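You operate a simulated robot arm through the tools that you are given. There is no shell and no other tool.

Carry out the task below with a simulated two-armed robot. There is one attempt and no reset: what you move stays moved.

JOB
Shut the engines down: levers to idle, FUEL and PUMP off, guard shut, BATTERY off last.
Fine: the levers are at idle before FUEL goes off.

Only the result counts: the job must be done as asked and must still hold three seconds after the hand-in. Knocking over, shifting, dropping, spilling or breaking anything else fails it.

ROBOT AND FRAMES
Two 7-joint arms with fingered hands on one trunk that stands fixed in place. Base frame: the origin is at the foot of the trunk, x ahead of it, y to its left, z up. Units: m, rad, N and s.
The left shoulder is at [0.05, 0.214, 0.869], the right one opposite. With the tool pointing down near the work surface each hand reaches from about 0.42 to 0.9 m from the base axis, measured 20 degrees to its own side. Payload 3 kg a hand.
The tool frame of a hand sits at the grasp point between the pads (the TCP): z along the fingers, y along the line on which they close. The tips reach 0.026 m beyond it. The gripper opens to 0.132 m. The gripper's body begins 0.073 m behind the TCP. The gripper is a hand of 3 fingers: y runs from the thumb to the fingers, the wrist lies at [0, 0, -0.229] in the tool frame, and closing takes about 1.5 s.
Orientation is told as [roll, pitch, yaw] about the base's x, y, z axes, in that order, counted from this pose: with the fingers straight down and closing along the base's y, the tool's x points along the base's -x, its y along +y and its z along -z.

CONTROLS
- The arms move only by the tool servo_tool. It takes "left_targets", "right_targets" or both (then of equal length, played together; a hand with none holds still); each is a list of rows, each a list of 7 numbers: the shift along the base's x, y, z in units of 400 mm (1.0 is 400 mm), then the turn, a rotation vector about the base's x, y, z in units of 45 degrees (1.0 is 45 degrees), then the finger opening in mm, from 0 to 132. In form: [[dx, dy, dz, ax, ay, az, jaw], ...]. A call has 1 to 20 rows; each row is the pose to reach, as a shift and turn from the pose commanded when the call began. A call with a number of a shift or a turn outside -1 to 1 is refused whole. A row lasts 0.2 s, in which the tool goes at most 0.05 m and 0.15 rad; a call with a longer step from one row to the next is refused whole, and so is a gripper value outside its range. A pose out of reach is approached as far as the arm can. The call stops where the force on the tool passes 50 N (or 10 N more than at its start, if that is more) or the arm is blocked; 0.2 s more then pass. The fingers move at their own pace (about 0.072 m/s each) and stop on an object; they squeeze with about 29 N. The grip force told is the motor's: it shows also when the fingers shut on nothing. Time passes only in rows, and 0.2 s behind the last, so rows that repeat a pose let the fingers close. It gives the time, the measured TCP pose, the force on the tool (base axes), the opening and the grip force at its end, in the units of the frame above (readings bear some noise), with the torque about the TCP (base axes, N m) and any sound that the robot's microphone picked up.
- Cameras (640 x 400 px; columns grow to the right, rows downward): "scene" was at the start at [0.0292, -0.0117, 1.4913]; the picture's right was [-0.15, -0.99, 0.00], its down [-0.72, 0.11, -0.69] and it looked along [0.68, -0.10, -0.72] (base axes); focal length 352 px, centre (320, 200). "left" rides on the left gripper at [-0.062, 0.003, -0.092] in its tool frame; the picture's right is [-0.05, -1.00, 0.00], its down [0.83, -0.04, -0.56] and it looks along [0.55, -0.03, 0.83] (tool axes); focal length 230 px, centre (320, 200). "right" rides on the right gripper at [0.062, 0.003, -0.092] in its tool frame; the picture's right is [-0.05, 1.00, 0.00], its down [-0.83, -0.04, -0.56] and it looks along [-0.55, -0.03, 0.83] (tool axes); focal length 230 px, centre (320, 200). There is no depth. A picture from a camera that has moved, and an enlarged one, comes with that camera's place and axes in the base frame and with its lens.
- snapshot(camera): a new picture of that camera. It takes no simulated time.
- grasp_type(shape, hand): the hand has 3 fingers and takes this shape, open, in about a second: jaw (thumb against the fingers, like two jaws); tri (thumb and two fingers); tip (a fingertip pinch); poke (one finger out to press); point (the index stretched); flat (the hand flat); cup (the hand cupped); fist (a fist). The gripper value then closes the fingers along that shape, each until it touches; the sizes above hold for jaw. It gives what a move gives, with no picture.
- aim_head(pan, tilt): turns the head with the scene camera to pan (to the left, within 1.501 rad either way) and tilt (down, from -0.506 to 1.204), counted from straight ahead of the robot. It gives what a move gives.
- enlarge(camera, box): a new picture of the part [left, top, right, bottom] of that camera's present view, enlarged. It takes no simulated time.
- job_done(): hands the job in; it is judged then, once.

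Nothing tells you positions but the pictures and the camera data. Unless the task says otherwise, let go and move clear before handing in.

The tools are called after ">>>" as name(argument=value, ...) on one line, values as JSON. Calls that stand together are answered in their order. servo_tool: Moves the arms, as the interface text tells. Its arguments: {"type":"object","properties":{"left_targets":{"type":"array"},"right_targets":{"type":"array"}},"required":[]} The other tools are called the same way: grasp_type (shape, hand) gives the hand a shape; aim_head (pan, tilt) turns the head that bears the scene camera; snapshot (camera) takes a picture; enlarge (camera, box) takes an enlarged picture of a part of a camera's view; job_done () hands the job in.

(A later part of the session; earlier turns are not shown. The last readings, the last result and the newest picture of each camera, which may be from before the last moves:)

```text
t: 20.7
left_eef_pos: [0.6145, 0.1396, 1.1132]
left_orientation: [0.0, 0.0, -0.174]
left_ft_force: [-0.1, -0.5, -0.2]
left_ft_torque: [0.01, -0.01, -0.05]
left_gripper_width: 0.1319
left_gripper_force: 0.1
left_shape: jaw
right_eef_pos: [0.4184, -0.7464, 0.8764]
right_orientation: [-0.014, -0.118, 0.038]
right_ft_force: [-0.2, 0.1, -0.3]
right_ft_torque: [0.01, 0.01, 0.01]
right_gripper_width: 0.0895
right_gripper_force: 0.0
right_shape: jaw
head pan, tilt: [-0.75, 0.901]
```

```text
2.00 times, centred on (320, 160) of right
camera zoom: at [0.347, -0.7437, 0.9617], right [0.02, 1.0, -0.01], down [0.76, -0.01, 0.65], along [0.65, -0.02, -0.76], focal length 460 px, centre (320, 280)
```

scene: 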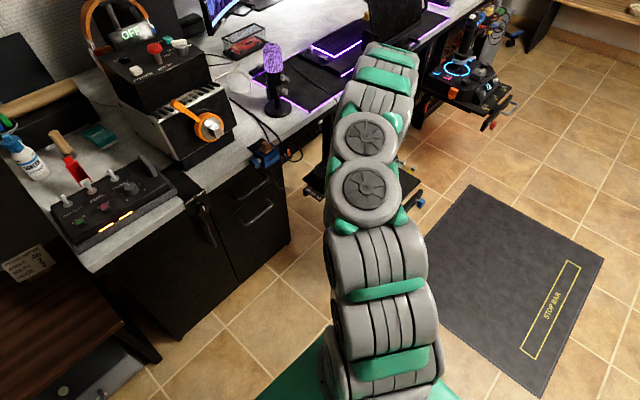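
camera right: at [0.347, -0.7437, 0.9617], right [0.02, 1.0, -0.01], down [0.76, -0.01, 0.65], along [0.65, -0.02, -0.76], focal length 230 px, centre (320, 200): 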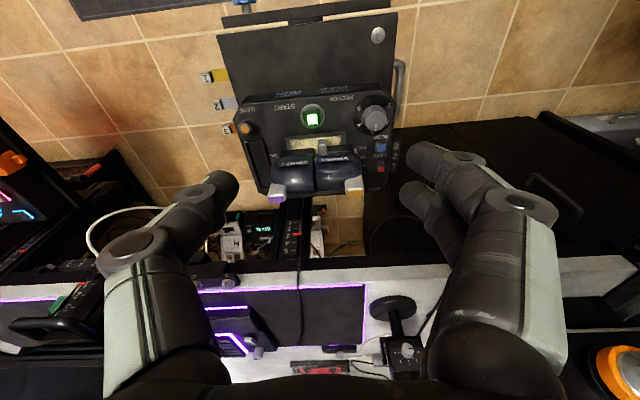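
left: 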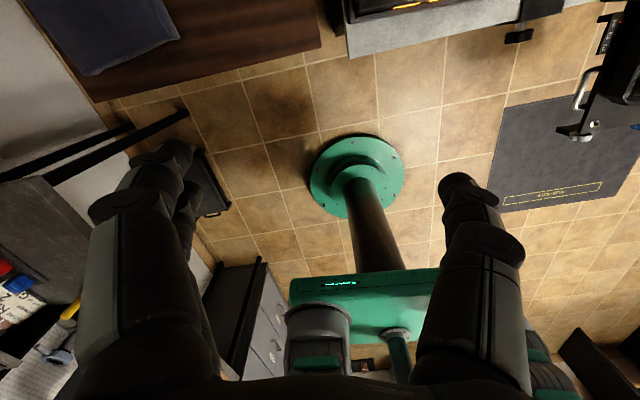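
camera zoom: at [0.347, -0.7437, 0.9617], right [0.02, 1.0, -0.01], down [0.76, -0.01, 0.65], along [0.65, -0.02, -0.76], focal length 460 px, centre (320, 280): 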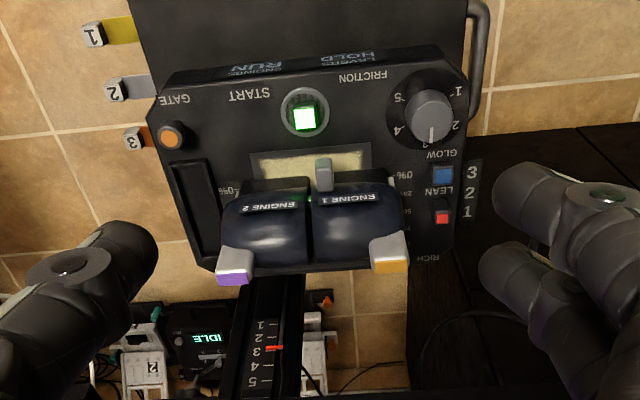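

The drums moved back; a silver pointer looks to be near 0 %, and a display under the bench seems to read IDLE. I'll enlarge both.

>>> enlarge(camera="right", box=[290, 120, 410, 200])

>>> enlarge(camera="right", box=[220, 190, 360, 270])

>>> enlarge(camera="right", box=[230, 80, 330, 180])

```text
5.00 times, centred on (350, 160) of right
camera zoom: at [0.347, -0.7437, 0.9617], right [0.02, 1.0, -0.01], down [0.76, -0.01, 0.65], along [0.65, -0.02, -0.76], focal length 1150 px, centre (170, 400)
```

zoom: 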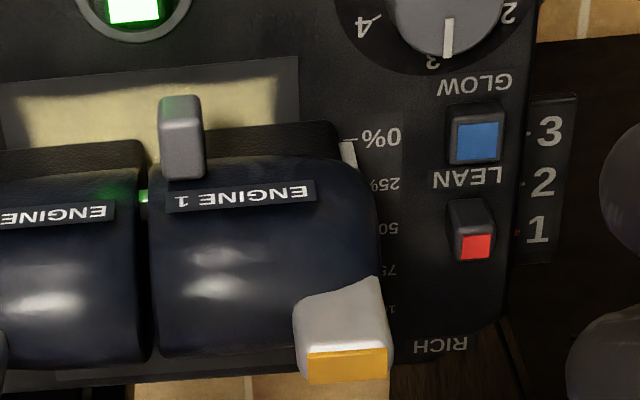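

```text
4.57 times, centred on (290, 230) of right
camera zoom: at [0.347, -0.7437, 0.9617], right [0.02, 1.0, -0.01], down [0.76, -0.01, 0.65], along [0.65, -0.02, -0.76], focal length 1052 px, centre (457, 63)
```

zoom: 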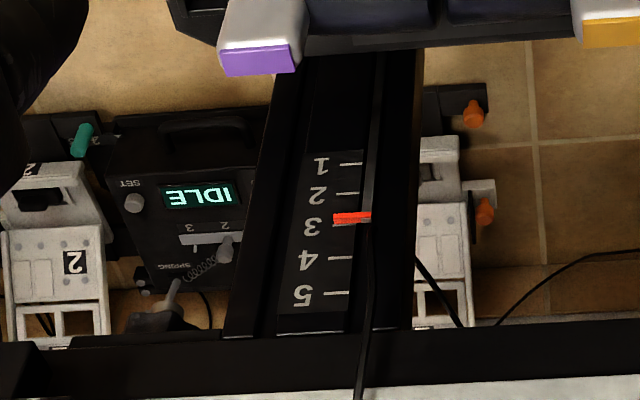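

```text
4.00 times, centred on (280, 130) of right
camera zoom: at [0.347, -0.7437, 0.9617], right [0.02, 1.0, -0.01], down [0.76, -0.01, 0.65], along [0.65, -0.02, -0.76], focal length 920 px, centre (480, 480)
```

zoom: 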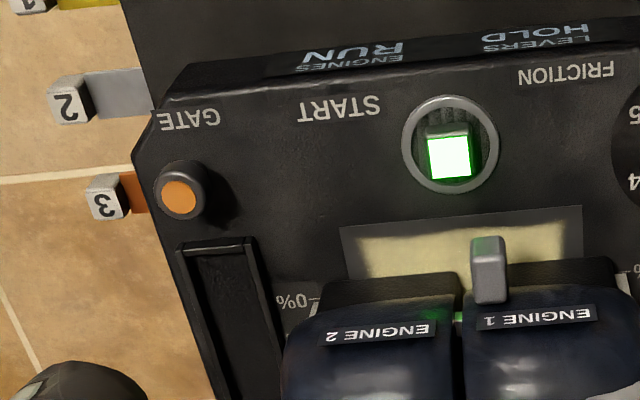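

Lever 1's pointer is next to the 0 % line, but parallax matters. I'll look from directly above and from the head.

>>> snapshot(camera="scene")

>>> servo_tool(right_targets=[[0.05, 0, 0.1, 0, 0.1, 0, 90], [0.1, 0, 0.2, 0, 0.2, 0, 90], [0.16, 0, 0.28, 0, 0.36, 0, 90], [0.2, 0, 0.34, 0, 0.5, 0, 90], [0.24, 0, 0.34, 0, 0.66, 0, 90], [0.28, 0, 0.34, 0, 0.8, 0, 90]])

>>> snapshot(camera="right")

>>> snapshot(camera="scene")

```text
taken
```

scene: 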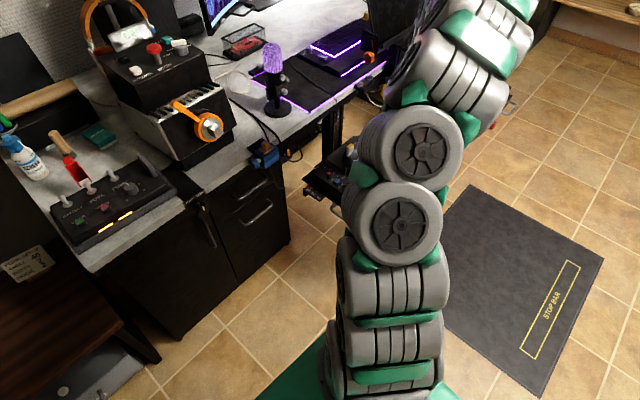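

```text
t: 22.1
left_eef_pos: [0.6138, 0.14, 1.1154]
left_orientation: [0.0, 0.0, -0.174]
left_ft_force: [-0.4, 0.1, 1.1]
left_ft_torque: [0.01, 0.0, 0.01]
left_gripper_width: 0.1321
left_gripper_force: 0.0
left_shape: jaw
right_eef_pos: [0.4803, -0.7299, 0.9912]
right_orientation: [0.002, 0.362, 0.04]
right_ft_force: [-0.2, 0.4, -0.1]
right_ft_torque: [0.03, 0.03, 0.01]
right_gripper_width: 0.0897
right_gripper_force: 0.1
right_shape: jaw
right hand out of reach, approached as far as the arm can: row 4, 5, 6
head pan, tilt: [-0.75, 0.901]
```

```text
taken
camera right: at [0.4573, -0.729, 1.0999], right [0.01, 1.0, -0.01], down [0.97, -0.01, 0.22], along [0.22, -0.02, -0.97], focal length 230 px, centre (320, 200)
```

right: 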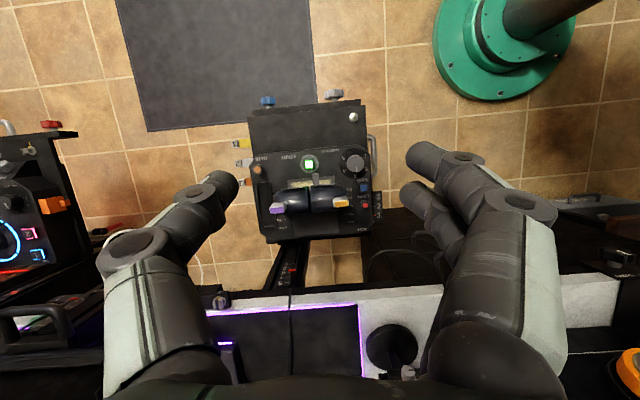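

```text
taken
```

scene: 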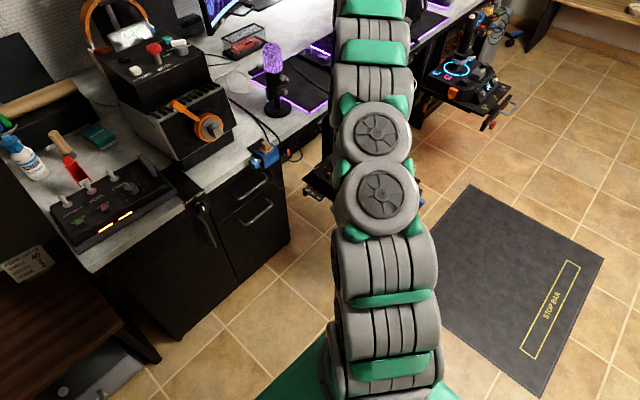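

>>> enlarge(camera="right", box=[250, 140, 390, 240])

>>> enlarge(camera="right", box=[320, 170, 380, 215])

>>> enlarge(camera="right", box=[255, 170, 315, 215])

```text
4.00 times, centred on (320, 190) of right
camera zoom: at [0.4573, -0.729, 1.0999], right [0.01, 1.0, -0.01], down [0.97, -0.01, 0.22], along [0.22, -0.02, -0.97], focal length 920 px, centre (320, 240)
```

zoom: 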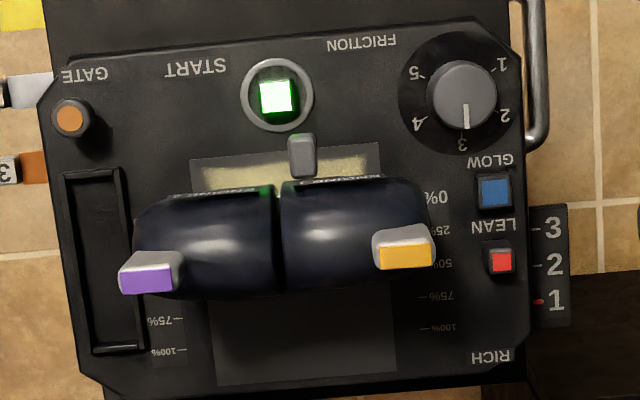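

```text
8.89 times, centred on (350, 192) of right
camera zoom: at [0.4573, -0.729, 1.0999], right [0.01, 1.0, -0.01], down [0.97, -0.01, 0.22], along [0.22, -0.02, -0.97], focal length 2045 px, centre (53, 267)
```

zoom: 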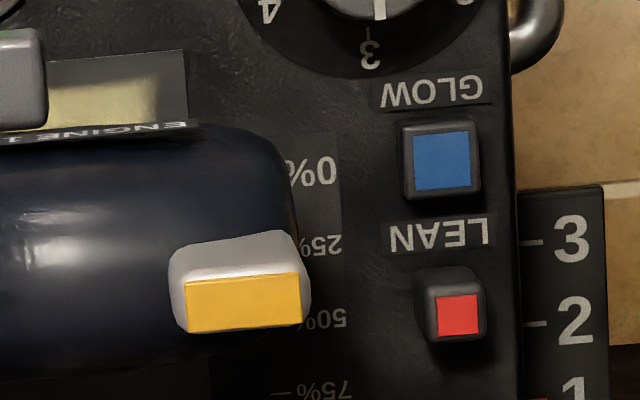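

```text
8.89 times, centred on (285, 192) of right
camera zoom: at [0.4573, -0.729, 1.0999], right [0.01, 1.0, -0.01], down [0.97, -0.01, 0.22], along [0.22, -0.02, -0.97], focal length 2045 px, centre (631, 267)
```

zoom: 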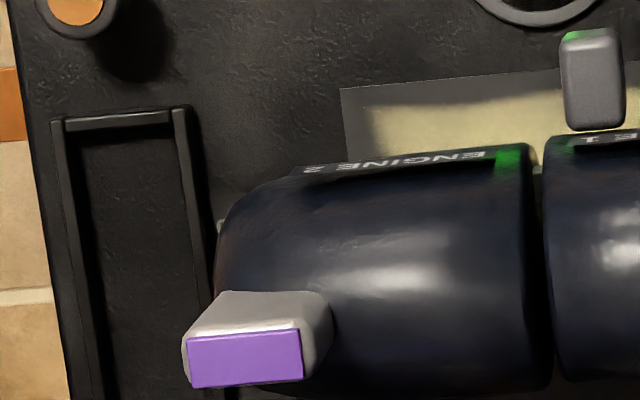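

From above both levers look level with each other and close to 0 %. To be sure about the pointers I'll look at lever 1's side from the left.

>>> servo_tool(right_targets=[[-0.04, 0.08, -0.02, -0.09, -0.06, 0, 90], [-0.08, 0.16, -0.04, -0.19, -0.12, 0, 90], [-0.12, 0.24, -0.06, -0.28, -0.19, 0, 90], [-0.17, 0.33, -0.09, -0.38, -0.26, 0, 90], [-0.21, 0.41, -0.11, -0.48, -0.32, 0, 90], [-0.25, 0.49, -0.13, -0.57, -0.38, 0, 90]])

>>> snapshot(camera="right")

>>> snapshot(camera="scene")

```text
t: 23.5
left_eef_pos: [0.6149, 0.1395, 1.1135]
left_orientation: [0.002, 0.0, -0.174]
left_ft_force: [-0.3, -0.3, -0.4]
left_ft_torque: [-0.02, -0.03, 0.02]
left_gripper_width: 0.1318
left_gripper_force: 0.1
left_shape: jaw
right_eef_pos: [0.3785, -0.5274, 0.9362]
right_orientation: [-0.448, 0.054, -0.059]
right_ft_force: [0.3, 0.7, 0.5]
right_ft_torque: [-0.01, 0.02, 0.01]
right_gripper_width: 0.09
right_gripper_force: 0.1
right_shape: jaw
head pan, tilt: [-0.75, 0.901]
```

```text
taken
camera right: at [0.3251, -0.4812, 1.02], right [0.08, 0.9, -0.44], down [0.87, 0.15, 0.47], along [0.49, -0.42, -0.77], focal length 230 px, centre (320, 200)
```

right: 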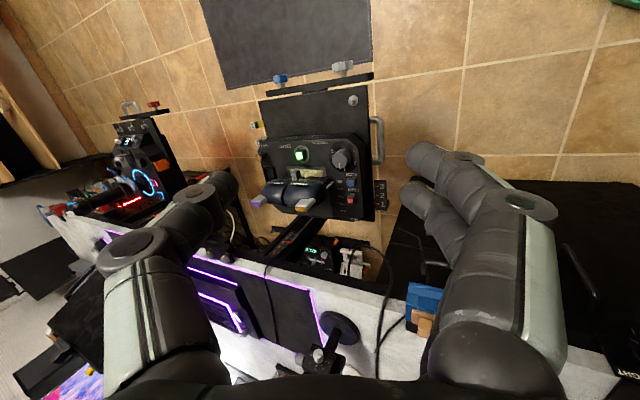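

```text
taken
```

scene: 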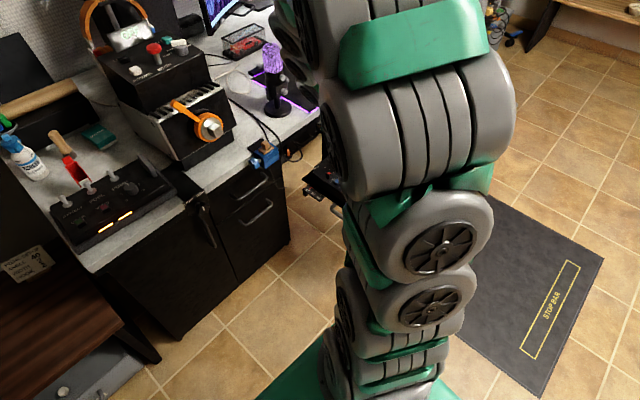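

>>> enlarge(camera="right", box=[240, 125, 400, 225])

>>> enlarge(camera="right", box=[300, 150, 370, 215])

>>> enlarge(camera="right", box=[280, 230, 380, 290])

```text
4.00 times, centred on (320, 175) of right
camera zoom: at [0.3251, -0.4812, 1.02], right [0.08, 0.9, -0.44], down [0.87, 0.15, 0.47], along [0.49, -0.42, -0.77], focal length 920 px, centre (320, 300)
```

zoom: 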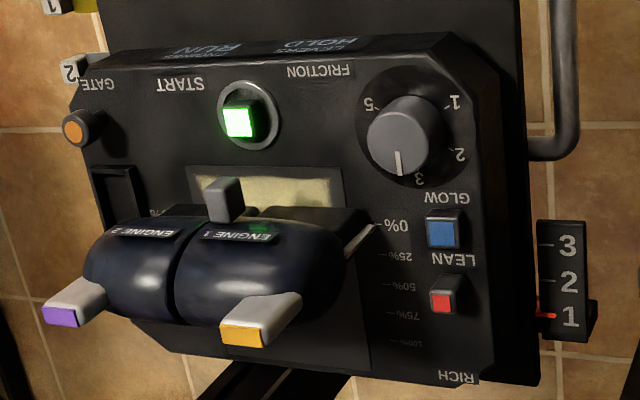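

```text
6.15 times, centred on (335, 182) of right
camera zoom: at [0.3251, -0.4812, 1.02], right [0.08, 0.9, -0.44], down [0.87, 0.15, 0.47], along [0.49, -0.42, -0.77], focal length 1416 px, centre (228, 308)
```

zoom: 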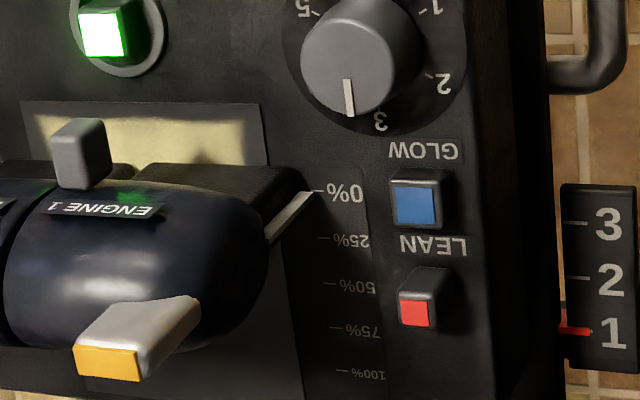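

```text
6.40 times, centred on (330, 260) of right
camera zoom: at [0.3251, -0.4812, 1.02], right [0.08, 0.9, -0.44], down [0.87, 0.15, 0.47], along [0.49, -0.42, -0.77], focal length 1472 px, centre (256, -184)
```

zoom: 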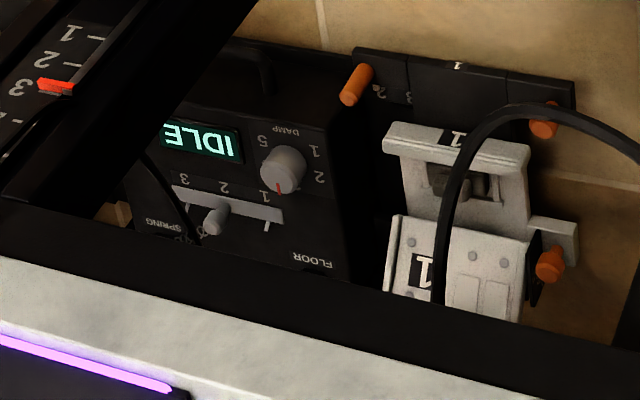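

Lever 1's arm points right at 0 %. I'll check lever 2 the same way.

>>> enlarge(camera="right", box=[245, 150, 325, 215])

>>> enlarge(camera="right", box=[260, 165, 310, 200])

```text
6.15 times, centred on (285, 182) of right
camera zoom: at [0.3251, -0.4812, 1.02], right [0.08, 0.9, -0.44], down [0.87, 0.15, 0.47], along [0.49, -0.42, -0.77], focal length 1416 px, centre (535, 308)
```

zoom: 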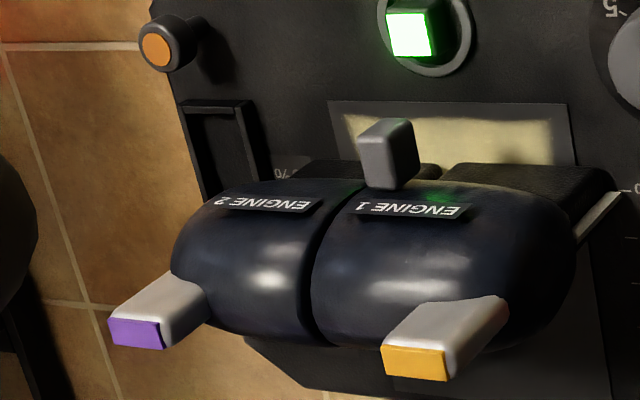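

```text
11.43 times, centred on (285, 182) of right
camera zoom: at [0.3251, -0.4812, 1.02], right [0.08, 0.9, -0.44], down [0.87, 0.15, 0.47], along [0.49, -0.42, -0.77], focal length 2629 px, centre (720, 400)
```

zoom: 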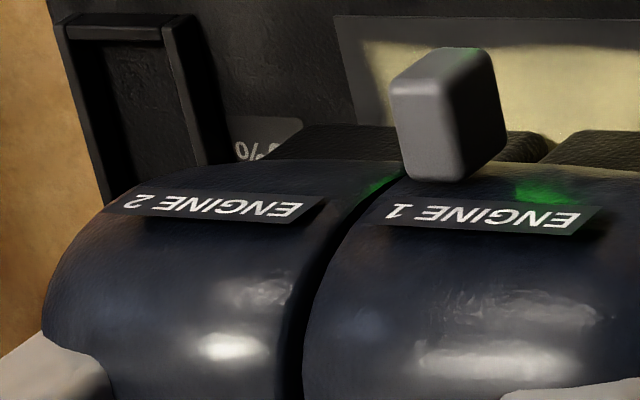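

Both levers line up at 0 %, so the levers are at idle. Next is the console: I'll take the left hand aside and bring the right hand's camera over the console at a safe height.

>>> servo_tool(right_targets=[[0.0, 0.1, 0.05, 0.07, 0, 0, 90], [0.0, 0.2, 0.1, 0.14, 0, 0, 90], [0.0, 0.3, 0.15, 0.21, 0, 0, 90], [0.02, 0.4, 0.2, 0.28, 0, 0, 90], [0.05, 0.5, 0.2, 0.35, 0, 0, 90], [0.08, 0.6, 0.2, 0.43, 0, 0, 90], [0.12, 0.7, 0.2, 0.5, 0, 0, 90], [0.16, 0.8, 0.2, 0.57, 0, 0, 90]], left_targets=[[-0.05, 0.06, 0, 0, 0, 0, 132], [-0.1, 0.12, 0, 0, 0, 0, 132], [-0.15, 0.18, 0, 0, 0, 0, 132], [-0.2, 0.24, 0, 0, 0, 0, 132], [-0.25, 0.3, 0, 0, 0, 0, 132], [-0.3, 0.36, 0, 0, 0, 0, 132], [-0.35, 0.43, 0, 0, 0, 0, 132], [-0.4, 0.5, 0, 0, 0, 0, 132]])

>>> aim_head(pan=0.0, tilt=0.75)

>>> servo_tool(right_targets=[[0.06, 0.09, 0.0, 0, -0.0, 0, 60], [0.12, 0.18, 0.0, 0, 0, 0, 30], [0.18, 0.27, 0.0, 0, 0, 0, 0], [0.24, 0.33, 0.0, 0, 0, 0, 0]])

>>> snapshot(camera="right")

>>> snapshot(camera="scene")

```text
t: 25.3
left_eef_pos: [0.4502, 0.3444, 1.1154]
left_orientation: [0.0, 0.002, -0.172]
left_ft_force: [-0.5, -0.2, 0.4]
left_ft_torque: [-0.02, -0.01, 0.0]
left_gripper_width: 0.1321
left_gripper_force: 0.2
left_shape: jaw
right_eef_pos: [0.4453, -0.21, 1.0157]
right_orientation: [0.0, 0.076, -0.029]
right_ft_force: [-0.1, 0.7, 0.0]
right_ft_torque: [-0.07, 0.0, -0.02]
right_gripper_width: 0.0898
right_gripper_force: 0.1
right_shape: jaw
head pan, tilt: [-0.75, 0.901]
```

```text
t: 26.4
left_eef_pos: [0.4506, 0.3442, 1.1157]
left_orientation: [0.0, 0.001, -0.172]
left_ft_force: [-0.4, 0.1, 0.0]
left_ft_torque: [0.01, 0.0, -0.01]
left_gripper_width: 0.132
left_gripper_force: 0.0
left_shape: jaw
right_eef_pos: [0.4445, -0.2105, 1.0164]
right_orientation: [0.0, 0.075, -0.029]
right_ft_force: [0.7, 0.3, 0.0]
right_ft_torque: [-0.02, -0.04, -0.03]
right_gripper_width: 0.0894
right_gripper_force: 0.0
right_shape: jaw
head pan, tilt: [0.0, 0.75]
```

```text
t: 27.4
left_eef_pos: [0.4503, 0.3433, 1.1139]
left_orientation: [-0.001, 0.0, -0.174]
left_ft_force: [0.9, -0.7, -0.2]
left_ft_torque: [-0.02, 0.04, 0.03]
left_gripper_width: 0.1318
left_gripper_force: 0.2
left_shape: jaw
right_eef_pos: [0.54, -0.0777, 1.0144]
right_orientation: [-0.003, 0.075, -0.029]
right_ft_force: [0.6, 0.2, 0.0]
right_ft_torque: [0.02, 0.01, -0.01]
right_gripper_width: 0.0
right_gripper_force: 21.9
right_shape: jaw
head pan, tilt: [0.0, 0.75]
```

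```text
taken
camera right: at [0.4867, -0.0726, 1.1124], right [0.08, 1.0, 0.0], down [0.87, -0.07, 0.49], along [0.49, -0.04, -0.87], focal length 230 px, centre (320, 200)
```

right: 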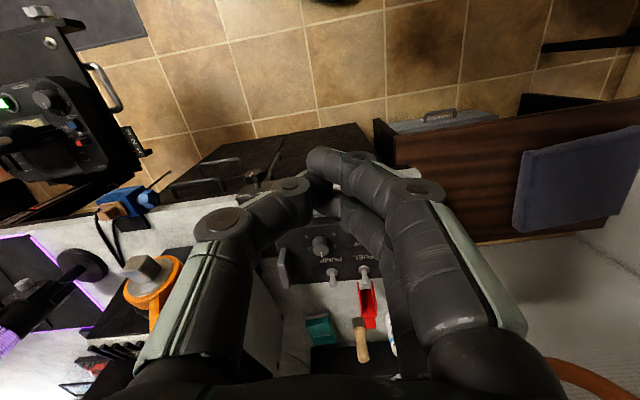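

```text
taken
```

scene: 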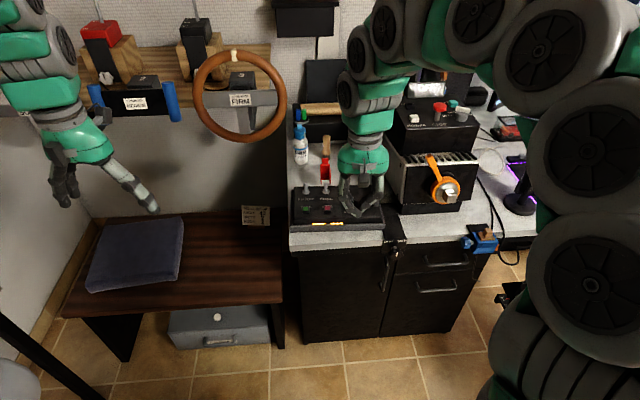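

The closed fingers cover the console; I'll open the jaw so I can see between the fingers, and look again closer.

>>> servo_tool(right_targets=[[0.03, 0.06, 0.0, 0, 0, 0, 60], [0.06, 0.12, 0.0, 0, 0, 0, 120], [0.08, 0.17, 0.0, 0, 0, 0, 132], [0.08, 0.17, 0.0, 0, 0, 0, 132], [0.08, 0.17, 0.0, 0, 0, 0, 132]])

>>> snapshot(camera="right")

>>> enlarge(camera="right", box=[220, 160, 440, 320])

>>> enlarge(camera="scene", box=[280, 130, 400, 240])

```text
t: 28.6
left_eef_pos: [0.45, 0.3439, 1.1171]
left_orientation: [-0.001, 0.0, -0.174]
left_ft_force: [0.4, -0.3, 0.2]
left_ft_torque: [-0.03, -0.02, 0.0]
left_gripper_width: 0.1319
left_gripper_force: 0.0
left_shape: jaw
right_eef_pos: [0.5704, -0.0126, 1.0147]
right_orientation: [0.0, 0.076, -0.029]
right_ft_force: [-0.5, 0.0, -0.7]
right_ft_torque: [-0.04, 0.01, -0.02]
right_gripper_width: 0.1321
right_gripper_force: 0.1
right_shape: jaw
head pan, tilt: [0.0, 0.75]
```

```text
taken
camera right: at [0.5164, -0.007, 1.1117], right [0.08, 1.0, 0.0], down [0.87, -0.07, 0.49], along [0.49, -0.04, -0.87], focal length 230 px, centre (320, 200)
```

right: 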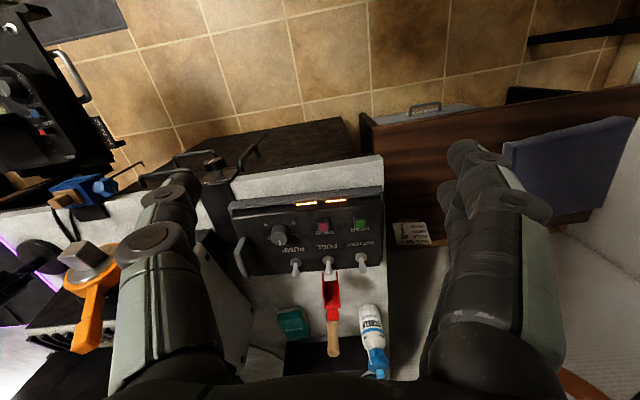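

```text
2.50 times, centred on (330, 240) of right
camera zoom: at [0.5164, -0.007, 1.1117], right [0.08, 1.0, 0.0], down [0.87, -0.07, 0.49], along [0.49, -0.04, -0.87], focal length 575 px, centre (295, 100)
```

zoom: 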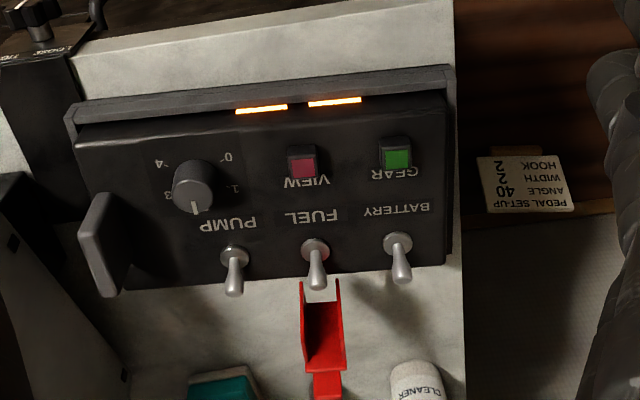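

```text
3.64 times, centred on (340, 185) of scene
camera zoom: at [0.0329, 0.0005, 1.4961], right [0.0, -1.0, 0.0], down [-0.68, 0.0, -0.73], along [0.73, 0.0, -0.68], focal length 1279 px, centre (247, 254)
```

zoom: 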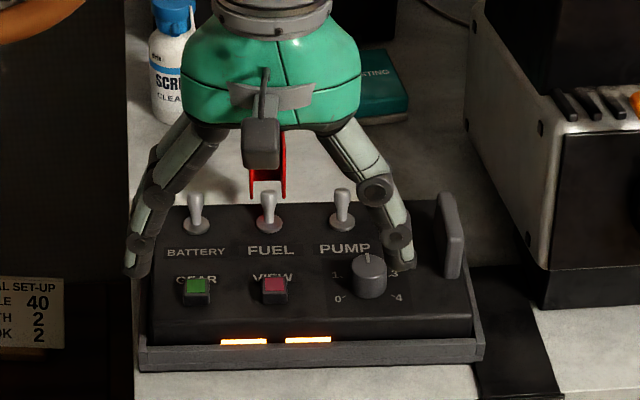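

The toggles all lean away from me (ON) and the red guard stands open behind FUEL at about x 0.83–0.88. I'll get a closer, lower view with the right camera.

>>> servo_tool(right_targets=[[0.02, 0.0, -0.08, 0, 0, 0, 132], [0.04, 0.0, -0.16, 0, 0, 0, 132], [0.06, 0.0, -0.24, 0, 0, 0, 132], [0.07, 0.0, -0.3, 0, 0, 0, 132]])

>>> snapshot(camera="right")

>>> enlarge(camera="right", box=[220, 180, 440, 340])

```text
t: 29.6
left_eef_pos: [0.4495, 0.3439, 1.1143]
left_orientation: [0.001, 0.001, -0.173]
left_ft_force: [0.3, 0.0, 0.3]
left_ft_torque: [0.01, 0.0, 0.0]
left_gripper_width: 0.1319
left_gripper_force: 0.0
left_shape: jaw
right_eef_pos: [0.5964, -0.0085, 0.8946]
right_orientation: [-0.002, 0.075, -0.03]
right_ft_force: [0.2, -1.4, 0.0]
right_ft_torque: [-0.01, 0.03, 0.02]
right_gripper_width: 0.1319
right_gripper_force: 0.1
right_shape: jaw
head pan, tilt: [0.0, 0.75]
```

```text
taken
camera right: at [0.5437, -0.0038, 0.9915], right [0.08, 1.0, 0.0], down [0.87, -0.07, 0.49], along [0.49, -0.04, -0.87], focal length 230 px, centre (320, 200)
```

right: 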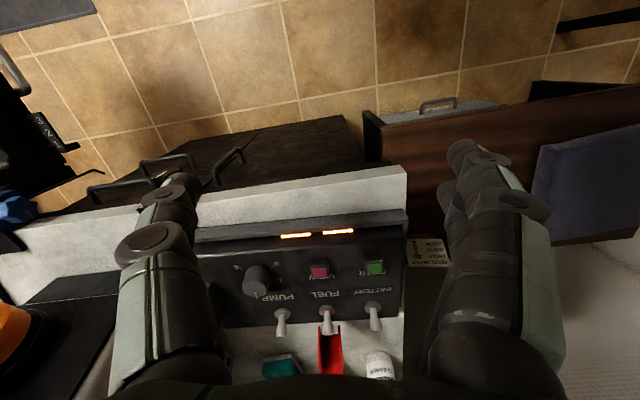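

```text
2.50 times, centred on (330, 260) of right
camera zoom: at [0.5437, -0.0038, 0.9915], right [0.08, 1.0, 0.0], down [0.87, -0.07, 0.49], along [0.49, -0.04, -0.87], focal length 575 px, centre (295, 50)
```

zoom: 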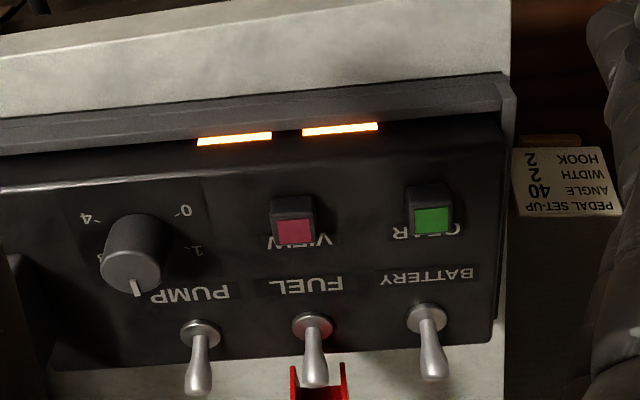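

FUEL is at about (0.80, -0.016, 0.81), BATTERY at y 0.041, PUMP at y -0.072, all leaning away (ON). The left hand tilted forward will look straight down on the switches, so I'll retreat the right hand and bring the left one over.

>>> servo_tool(right_targets=[[-0.08, -0.06, 0.06, 0, 0, 0, 132], [-0.16, -0.14, 0.12, 0, 0, 0, 132], [-0.24, -0.22, 0.14, 0, 0, 0, 132], [-0.28, -0.33, 0.16, 0, 0, 0, 132], [-0.32, -0.44, 0.18, 0, 0, 0, 132], [-0.35, -0.55, 0.18, 0, 0, 0, 132], [-0.35, -0.67, 0.18, 0, 0, 0, 132], [-0.35, -0.79, 0.18, 0, 0, 0, 132], [-0.35, -0.9, 0.18, 0, 0, 0, 132]])

>>> servo_tool(left_targets=[[0.06, -0.06, -0.01, 0, -0.07, 0.02, 132], [0.12, -0.13, -0.03, 0, -0.14, 0.04, 132], [0.18, -0.2, -0.05, 0, -0.21, 0.06, 132], [0.24, -0.27, -0.07, 0, -0.28, 0.08, 132], [0.3, -0.35, -0.09, 0, -0.35, 0.1, 132], [0.36, -0.43, -0.11, 0, -0.42, 0.12, 132], [0.42, -0.51, -0.13, 0, -0.49, 0.14, 132], [0.48, -0.59, -0.15, 0, -0.56, 0.16, 132], [0.54, -0.67, -0.17, 0, -0.63, 0.18, 132], [0.6, -0.75, -0.19, 0, -0.7, 0.2, 132], [0.66, -0.82, -0.21, 0, -0.73, 0.22, 132], [0.72, -0.88, -0.21, 0, -0.73, 0.22, 132]])

>>> snapshot(camera="left")

>>> snapshot(camera="scene")

```text
refused: row 2 steps farther than a row can; nothing moved
```

```text
t: 31.6
left_eef_pos: [0.6679, 0.0818, 1.0456]
left_orientation: [0.063, -0.481, -0.036]
left_ft_force: [1.2, 4.8, -2.7]
left_ft_torque: [-0.25, -0.06, -0.14]
left_gripper_width: 0.1319
left_gripper_force: 0.1
left_shape: jaw
right_eef_pos: [0.5991, -0.0137, 0.8952]
right_orientation: [-0.002, 0.076, -0.038]
right_ft_force: [0.5, 0.2, -0.1]
right_ft_torque: [0.04, 0.01, 0.01]
right_gripper_width: 0.1321
right_gripper_force: 0.0
right_shape: jaw
head pan, tilt: [0.0, 0.75]
stopped in row 10 (left hand): the force on the tool passed its limit at 74 N (the readings are from after the stop); the commanded pose is now the measured one
```

```text
taken
camera left: at [0.6794, 0.0793, 1.1566], right [0.04, -1.0, -0.03], down [-0.99, -0.04, 0.1], along [-0.11, 0.03, -0.99], focal length 230 px, centre (320, 200)
```

left: 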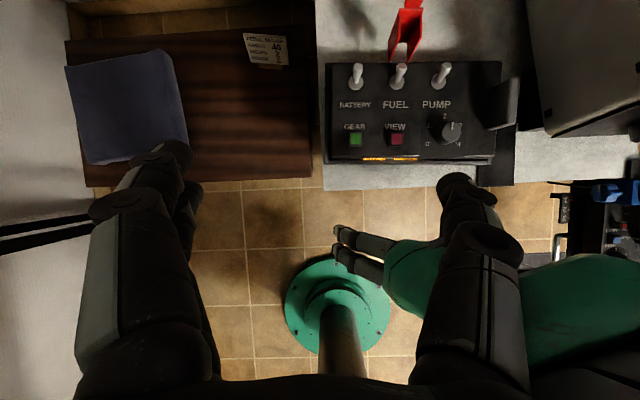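

```text
taken
```

scene: 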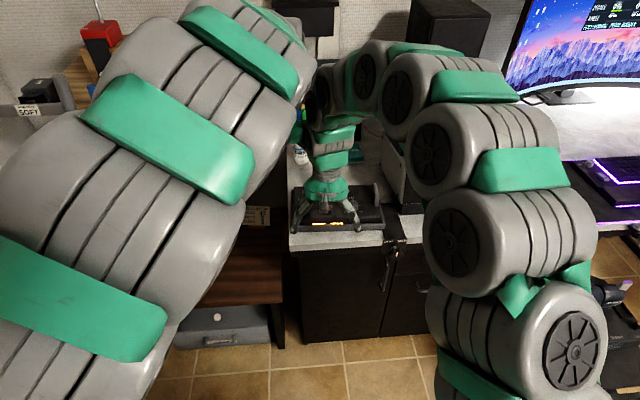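

The right-hand retreat was refused (step too long), so the left hand touched the right arm and stopped; nothing else was hit. I'll back the left hand off first, then retreat the right with shorter steps.

>>> servo_tool(left_targets=[[-0.02, 0.06, 0.03, 0, 0, 0, 132], [-0.04, 0.14, 0.06, 0, 0, 0, 132], [-0.06, 0.22, 0.08, 0, 0, 0, 132]])

```text
t: 32.4
left_eef_pos: [0.6471, 0.1716, 1.0798]
left_orientation: [0.064, -0.481, -0.038]
left_ft_force: [0.2, -0.3, -0.2]
left_ft_torque: [-0.02, -0.01, -0.01]
left_gripper_width: 0.1318
left_gripper_force: 0.1
left_shape: jaw
right_eef_pos: [0.5982, -0.0134, 0.896]
right_orientation: [-0.001, 0.077, -0.038]
right_ft_force: [-0.7, -0.6, -0.5]
right_ft_torque: [-0.02, 0.0, 0.01]
right_gripper_width: 0.1319
right_gripper_force: 0.1
right_shape: jaw
head pan, tilt: [0.0, 0.75]
```

The left hand is clear. Now I retreat the right hand back and to the right.

>>> servo_tool(right_targets=[[-0.08, -0.04, 0.04, 0, 0, 0, 132], [-0.16, -0.08, 0.08, 0, 0, 0, 132], [-0.22, -0.16, 0.12, 0, 0, 0, 132], [-0.26, -0.26, 0.14, 0, 0, 0, 132], [-0.3, -0.36, 0.16, 0, 0, 0, 132], [-0.33, -0.47, 0.16, 0, 0, 0, 132], [-0.35, -0.58, 0.16, 0, 0, 0, 132], [-0.35, -0.7, 0.16, 0, 0, 0, 132], [-0.35, -0.82, 0.16, 0, 0, 0, 132], [-0.35, -0.92, 0.16, 0, 0, 0, 132]])

>>> snapshot(camera="scene")

```text
t: 34.6
left_eef_pos: [0.6465, 0.1698, 1.0796]
left_orientation: [0.061, -0.481, -0.036]
left_ft_force: [-0.2, -0.2, 0.0]
left_ft_torque: [0.02, 0.01, 0.02]
left_gripper_width: 0.1317
left_gripper_force: 0.0
left_shape: jaw
right_eef_pos: [0.4604, -0.3853, 0.9566]
right_orientation: [-0.001, 0.073, -0.037]
right_ft_force: [-0.4, 0.0, 0.1]
right_ft_torque: [0.02, -0.01, -0.02]
right_gripper_width: 0.1317
right_gripper_force: 0.0
right_shape: jaw
head pan, tilt: [0.0, 0.75]
```

```text
taken
```

scene: 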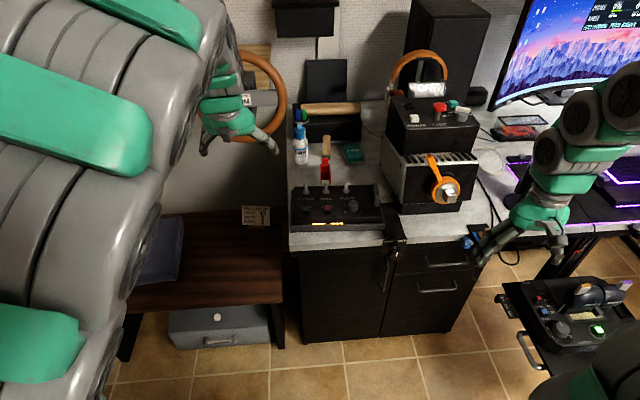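

The way is clear. I'll bring the left hand over the console, looking straight down.

>>> servo_tool(left_targets=[[0.04, -0.08, -0.03, -0.013, -0.02, 0.008, 132], [0.08, -0.16, -0.06, -0.026, -0.04, 0.016, 132], [0.12, -0.24, -0.1, -0.039, -0.06, 0.024, 132], [0.16, -0.32, -0.14, -0.052, -0.08, 0.032, 132], [0.2, -0.4, -0.17, -0.065, -0.1, 0.04, 132], [0.234, -0.465, -0.2, -0.078, -0.12, 0.046, 132]])

>>> snapshot(camera="left")

>>> enlarge(camera="left", box=[200, 60, 440, 240])

```text
t: 36.0
left_eef_pos: [0.7367, -0.0171, 0.9975]
left_orientation: [-0.009, -0.575, 0.034]
left_ft_force: [0.1, 0.6, 0.3]
left_ft_torque: [-0.06, -0.01, -0.01]
left_gripper_width: 0.1317
left_gripper_force: 0.1
left_shape: jaw
right_eef_pos: [0.4601, -0.3858, 0.9564]
right_orientation: [0.0, 0.075, -0.036]
right_ft_force: [-0.2, -0.1, -0.6]
right_ft_torque: [-0.02, 0.04, 0.0]
right_gripper_width: 0.132
right_gripper_force: 0.0
right_shape: jaw
head pan, tilt: [0.0, 0.75]
```

```text
taken
camera left: at [0.738, -0.0122, 1.1095], right [0.07, -1.0, 0.04], down [-1.0, -0.07, 0.01], along [-0.01, -0.04, -1.0], focal length 230 px, centre (320, 200)
```

left: 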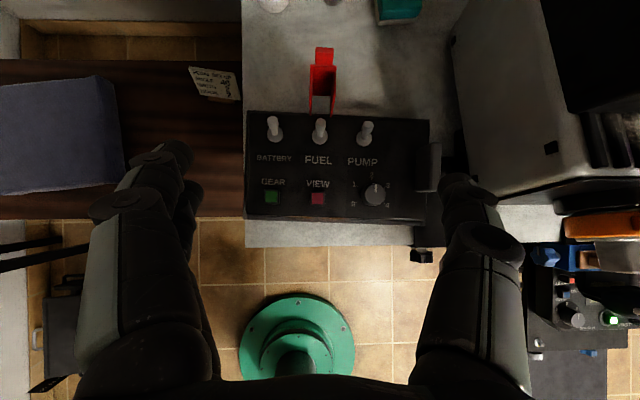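

```text
2.22 times, centred on (320, 150) of left
camera zoom: at [0.738, -0.0122, 1.1095], right [0.07, -1.0, 0.04], down [-1.0, -0.07, 0.01], along [-0.01, -0.04, -1.0], focal length 511 px, centre (320, 311)
```

zoom: 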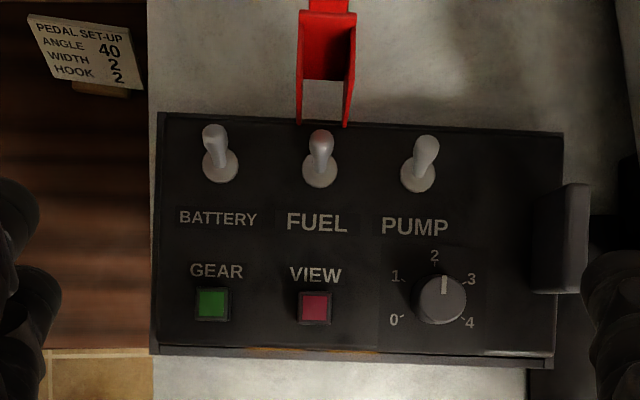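

The top view is clear: toggle bases sit near x 0.815, z 0.80, tips lean away to about x 0.833, z 0.82; the guard's legs hinge at x 0.848 (y -0.003 and -0.032). I'll use the left hand's poke shape to hook each bat from behind; first check the finger position.

>>> grasp_type(hand="left", shape="poke")

>>> snapshot(camera="left")

>>> snapshot(camera="scene")

```text
t: 36.9
left_eef_pos: [0.7356, -0.017, 0.9987]
left_orientation: [-0.008, -0.575, 0.032]
left_ft_force: [-0.3, 0.2, 1.3]
left_ft_torque: [0.05, -0.02, 0.02]
left_gripper_width: 0.0
left_gripper_force: 0.1
left_shape: poke
right_eef_pos: [0.4596, -0.3856, 0.9565]
right_orientation: [0.0, 0.076, -0.038]
right_ft_force: [0.6, -0.1, -0.6]
right_ft_torque: [0.01, -0.01, -0.01]
right_gripper_width: 0.1317
right_gripper_force: 0.1
right_shape: jaw
head pan, tilt: [0.0, 0.75]
```

```text
taken
camera left: at [0.7376, -0.0113, 1.1099], right [0.07, -1.0, 0.04], down [-1.0, -0.07, 0.01], along [-0.01, -0.04, -1.0], focal length 230 px, centre (320, 200)
```

left: 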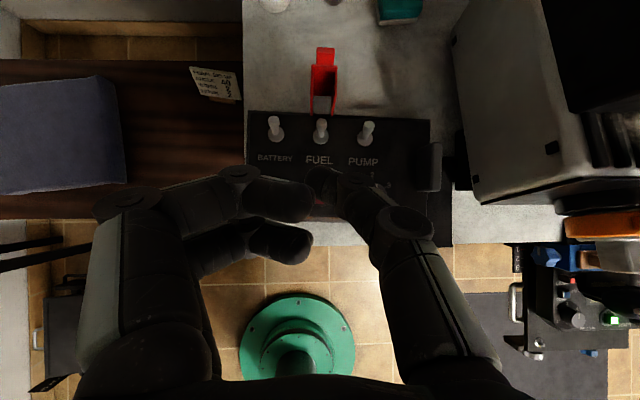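

```text
taken
```

scene: 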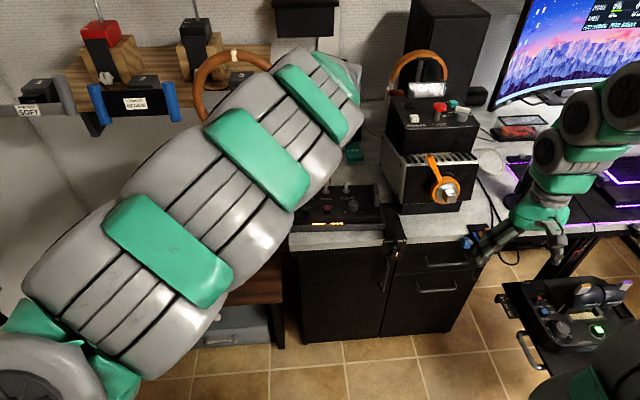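

>>> enlarge(camera="left", box=[240, 120, 440, 280])

```text
2.50 times, centred on (340, 200) of left
camera zoom: at [0.7376, -0.0113, 1.1099], right [0.07, -1.0, 0.04], down [-1.0, -0.07, 0.01], along [-0.01, -0.04, -1.0], focal length 575 px, centre (270, 200)
```

zoom: 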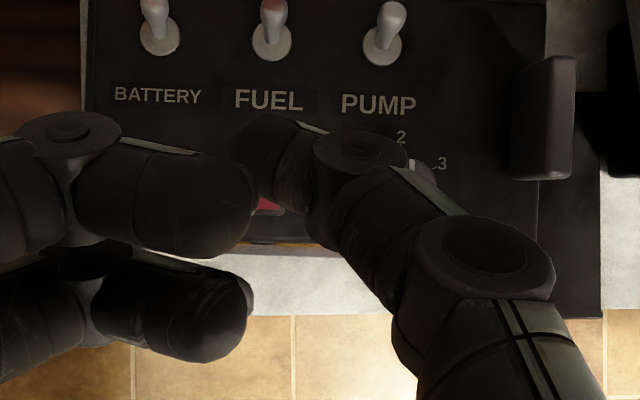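

The poke thumb is about 2 cm wide, tight in the pocket between the FUEL bat and its guard. I'll see whether the fingertip-pinch shape suits the bats better.

>>> grasp_type(hand="left", shape="tip")

>>> enlarge(camera="left", box=[200, 80, 440, 280])

>>> servo_tool(left_targets=[[0, 0, 0, 0, 0, 0, 0], [0, 0, 0, 0, 0, 0, 0], [0, 0, 0, 0, 0, 0, 0], [0, 0, 0, 0, 0, 0, 0], [0, 0, 0, 0, 0, 0, 0], [0, 0, 0, 0, 0, 0, 0], [0, 0, 0, 0, 0, 0, 0], [0, 0, 0, 0, 0, 0, 0]])

>>> enlarge(camera="left", box=[200, 80, 440, 280])

```text
t: 37.8
left_eef_pos: [0.7357, -0.016, 0.9995]
left_orientation: [-0.008, -0.575, 0.033]
left_ft_force: [-0.5, 0.3, -0.1]
left_ft_torque: [-0.01, 0.02, 0.0]
left_gripper_width: 0.1319
left_gripper_force: 0.0
left_shape: tip
right_eef_pos: [0.4603, -0.3847, 0.9562]
right_orientation: [0.0, 0.075, -0.039]
right_ft_force: [0.3, 0.1, -0.1]
right_ft_torque: [0.01, -0.03, -0.01]
right_gripper_width: 0.1322
right_gripper_force: 0.1
right_shape: jaw
head pan, tilt: [0.0, 0.75]
```

```text
2.00 times, centred on (320, 180) of left
camera zoom: at [0.7376, -0.0113, 1.1099], right [0.07, -1.0, 0.04], down [-1.0, -0.07, 0.01], along [-0.01, -0.04, -1.0], focal length 460 px, centre (320, 240)
```

zoom: 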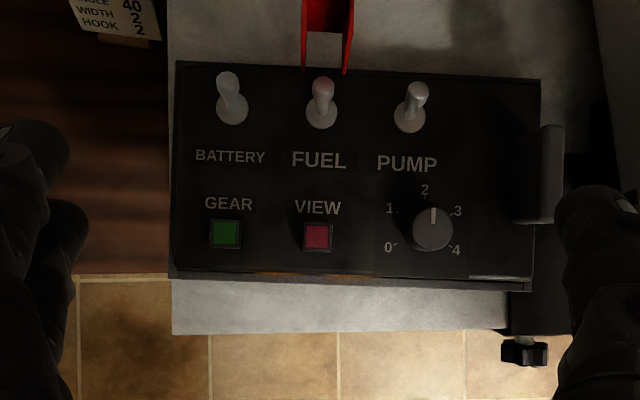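

```text
t: 39.6
left_eef_pos: [0.7361, -0.0151, 0.9993]
left_orientation: [-0.009, -0.575, 0.034]
left_ft_force: [-0.8, -0.1, -0.7]
left_ft_torque: [0.0, -0.01, 0.01]
left_gripper_width: 0.0
left_gripper_force: 29.4
left_shape: tip
right_eef_pos: [0.4594, -0.3842, 0.9554]
right_orientation: [0.001, 0.075, -0.037]
right_ft_force: [-1.0, 0.0, 0.6]
right_ft_torque: [0.03, -0.01, -0.02]
right_gripper_width: 0.132
right_gripper_force: 0.1
right_shape: jaw
head pan, tilt: [0.0, 0.75]
```

```text
2.00 times, centred on (320, 180) of left
camera zoom: at [0.7377, -0.0114, 1.1097], right [0.07, -1.0, 0.04], down [-1.0, -0.07, 0.01], along [-0.01, -0.04, -1.0], focal length 460 px, centre (320, 240)
```

zoom: 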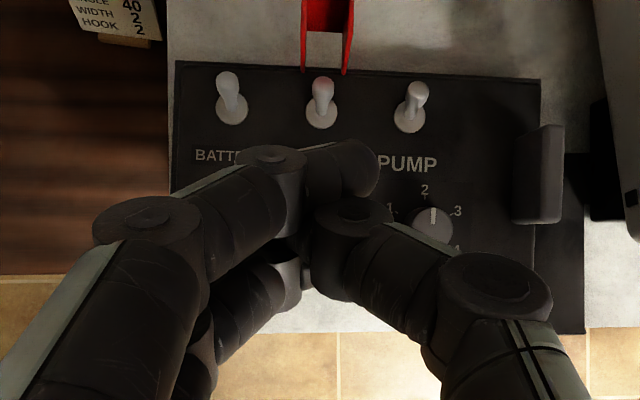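

In the fingertip pinch, index and thumb close from the two sides (y) of a bat while staying in front of the guard legs, so that looks good. I'll open it and go lower for a precise look at bats and guard.

>>> servo_tool(left_targets=[[0, 0, 0, 0, 0, 0, 132], [0, 0, 0, 0, 0, 0, 132], [0, 0, 0, 0, 0, 0, 132], [0.02, 0, -0.08, 0, 0, 0, 132], [0.04, 0, -0.16, 0, 0, 0, 132], [0.06, 0, -0.24, 0, 0, 0, 132]])

>>> snapshot(camera="left")

>>> enlarge(camera="left", box=[240, 20, 400, 140])

```text
t: 41.0
left_eef_pos: [0.7597, -0.0185, 0.9024]
left_orientation: [-0.008, -0.575, 0.033]
left_ft_force: [-0.1, 0.5, 0.5]
left_ft_torque: [-0.02, 0.01, 0.02]
left_gripper_width: 0.1316
left_gripper_force: 0.1
left_shape: tip
right_eef_pos: [0.4603, -0.3844, 0.9559]
right_orientation: [-0.001, 0.074, -0.038]
right_ft_force: [-0.3, 0.1, 0.0]
right_ft_torque: [-0.03, 0.02, -0.01]
right_gripper_width: 0.1323
right_gripper_force: 0.0
right_shape: jaw
head pan, tilt: [0.0, 0.75]
```

```text
taken
camera left: at [0.7617, -0.0128, 1.0139], right [0.07, -1.0, 0.04], down [-1.0, -0.07, 0.01], along [-0.01, -0.04, -1.0], focal length 230 px, centre (320, 200)
```

left: 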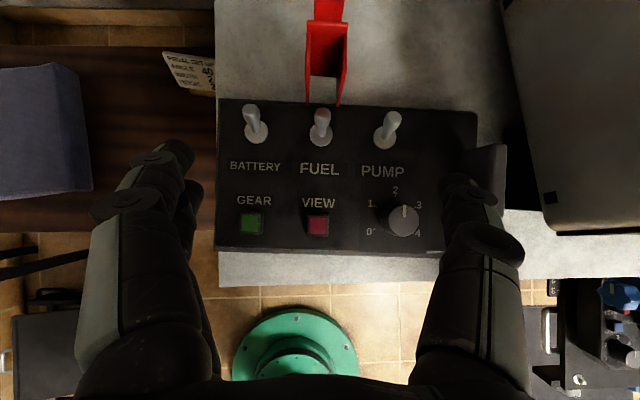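

```text
3.33 times, centred on (320, 80) of left
camera zoom: at [0.7617, -0.0128, 1.0139], right [0.07, -1.0, 0.04], down [-1.0, -0.07, 0.01], along [-0.01, -0.04, -1.0], focal length 767 px, centre (320, 600)
```

zoom: 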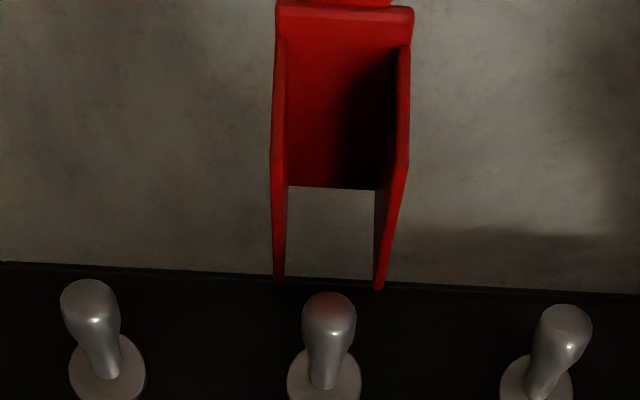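

The bats have bulb tips about 14 mm thick: FUEL's at (0.832, -0.018, 0.822), just in front of the guard legs (x 0.846). I'll check where the pinch tips sit at a 30 mm opening.

>>> servo_tool(left_targets=[[0, 0, 0, 0, 0, 0, 30], [0, 0, 0, 0, 0, 0, 30], [0, 0, 0, 0, 0, 0, 30], [0, 0, 0, 0, 0, 0, 30], [0, 0, 0, 0, 0, 0, 30]])

>>> snapshot(camera="left")

>>> enlarge(camera="left", box=[240, 120, 400, 240])

```text
t: 42.2
left_eef_pos: [0.7599, -0.0174, 0.9036]
left_orientation: [-0.008, -0.576, 0.034]
left_ft_force: [0.0, -0.3, -0.4]
left_ft_torque: [-0.01, 0.0, 0.01]
left_gripper_width: 0.0302
left_gripper_force: 0.1
left_shape: tip
right_eef_pos: [0.4602, -0.3854, 0.9569]
right_orientation: [0.001, 0.075, -0.037]
right_ft_force: [-0.1, -0.9, -0.1]
right_ft_torque: [-0.01, -0.01, 0.01]
right_gripper_width: 0.1318
right_gripper_force: 0.0
right_shape: jaw
head pan, tilt: [0.0, 0.75]
```

```text
taken
camera left: at [0.7617, -0.0125, 1.0145], right [0.07, -1.0, 0.04], down [-1.0, -0.07, 0.01], along [-0.01, -0.04, -1.0], focal length 230 px, centre (320, 200)
```

left: 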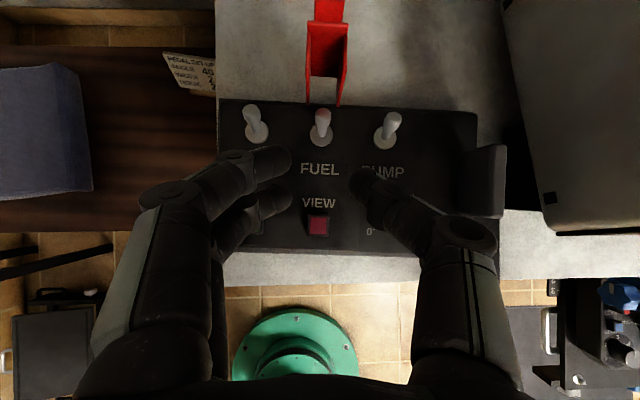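

```text
3.33 times, centred on (320, 180) of left
camera zoom: at [0.7617, -0.0125, 1.0145], right [0.07, -1.0, 0.04], down [-1.0, -0.07, 0.01], along [-0.01, -0.04, -1.0], focal length 767 px, centre (320, 267)
```

zoom: 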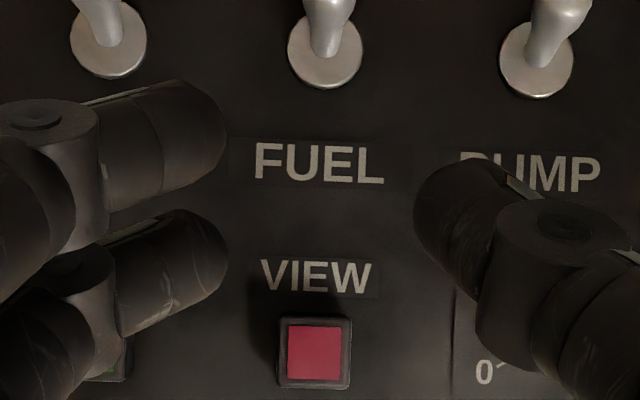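

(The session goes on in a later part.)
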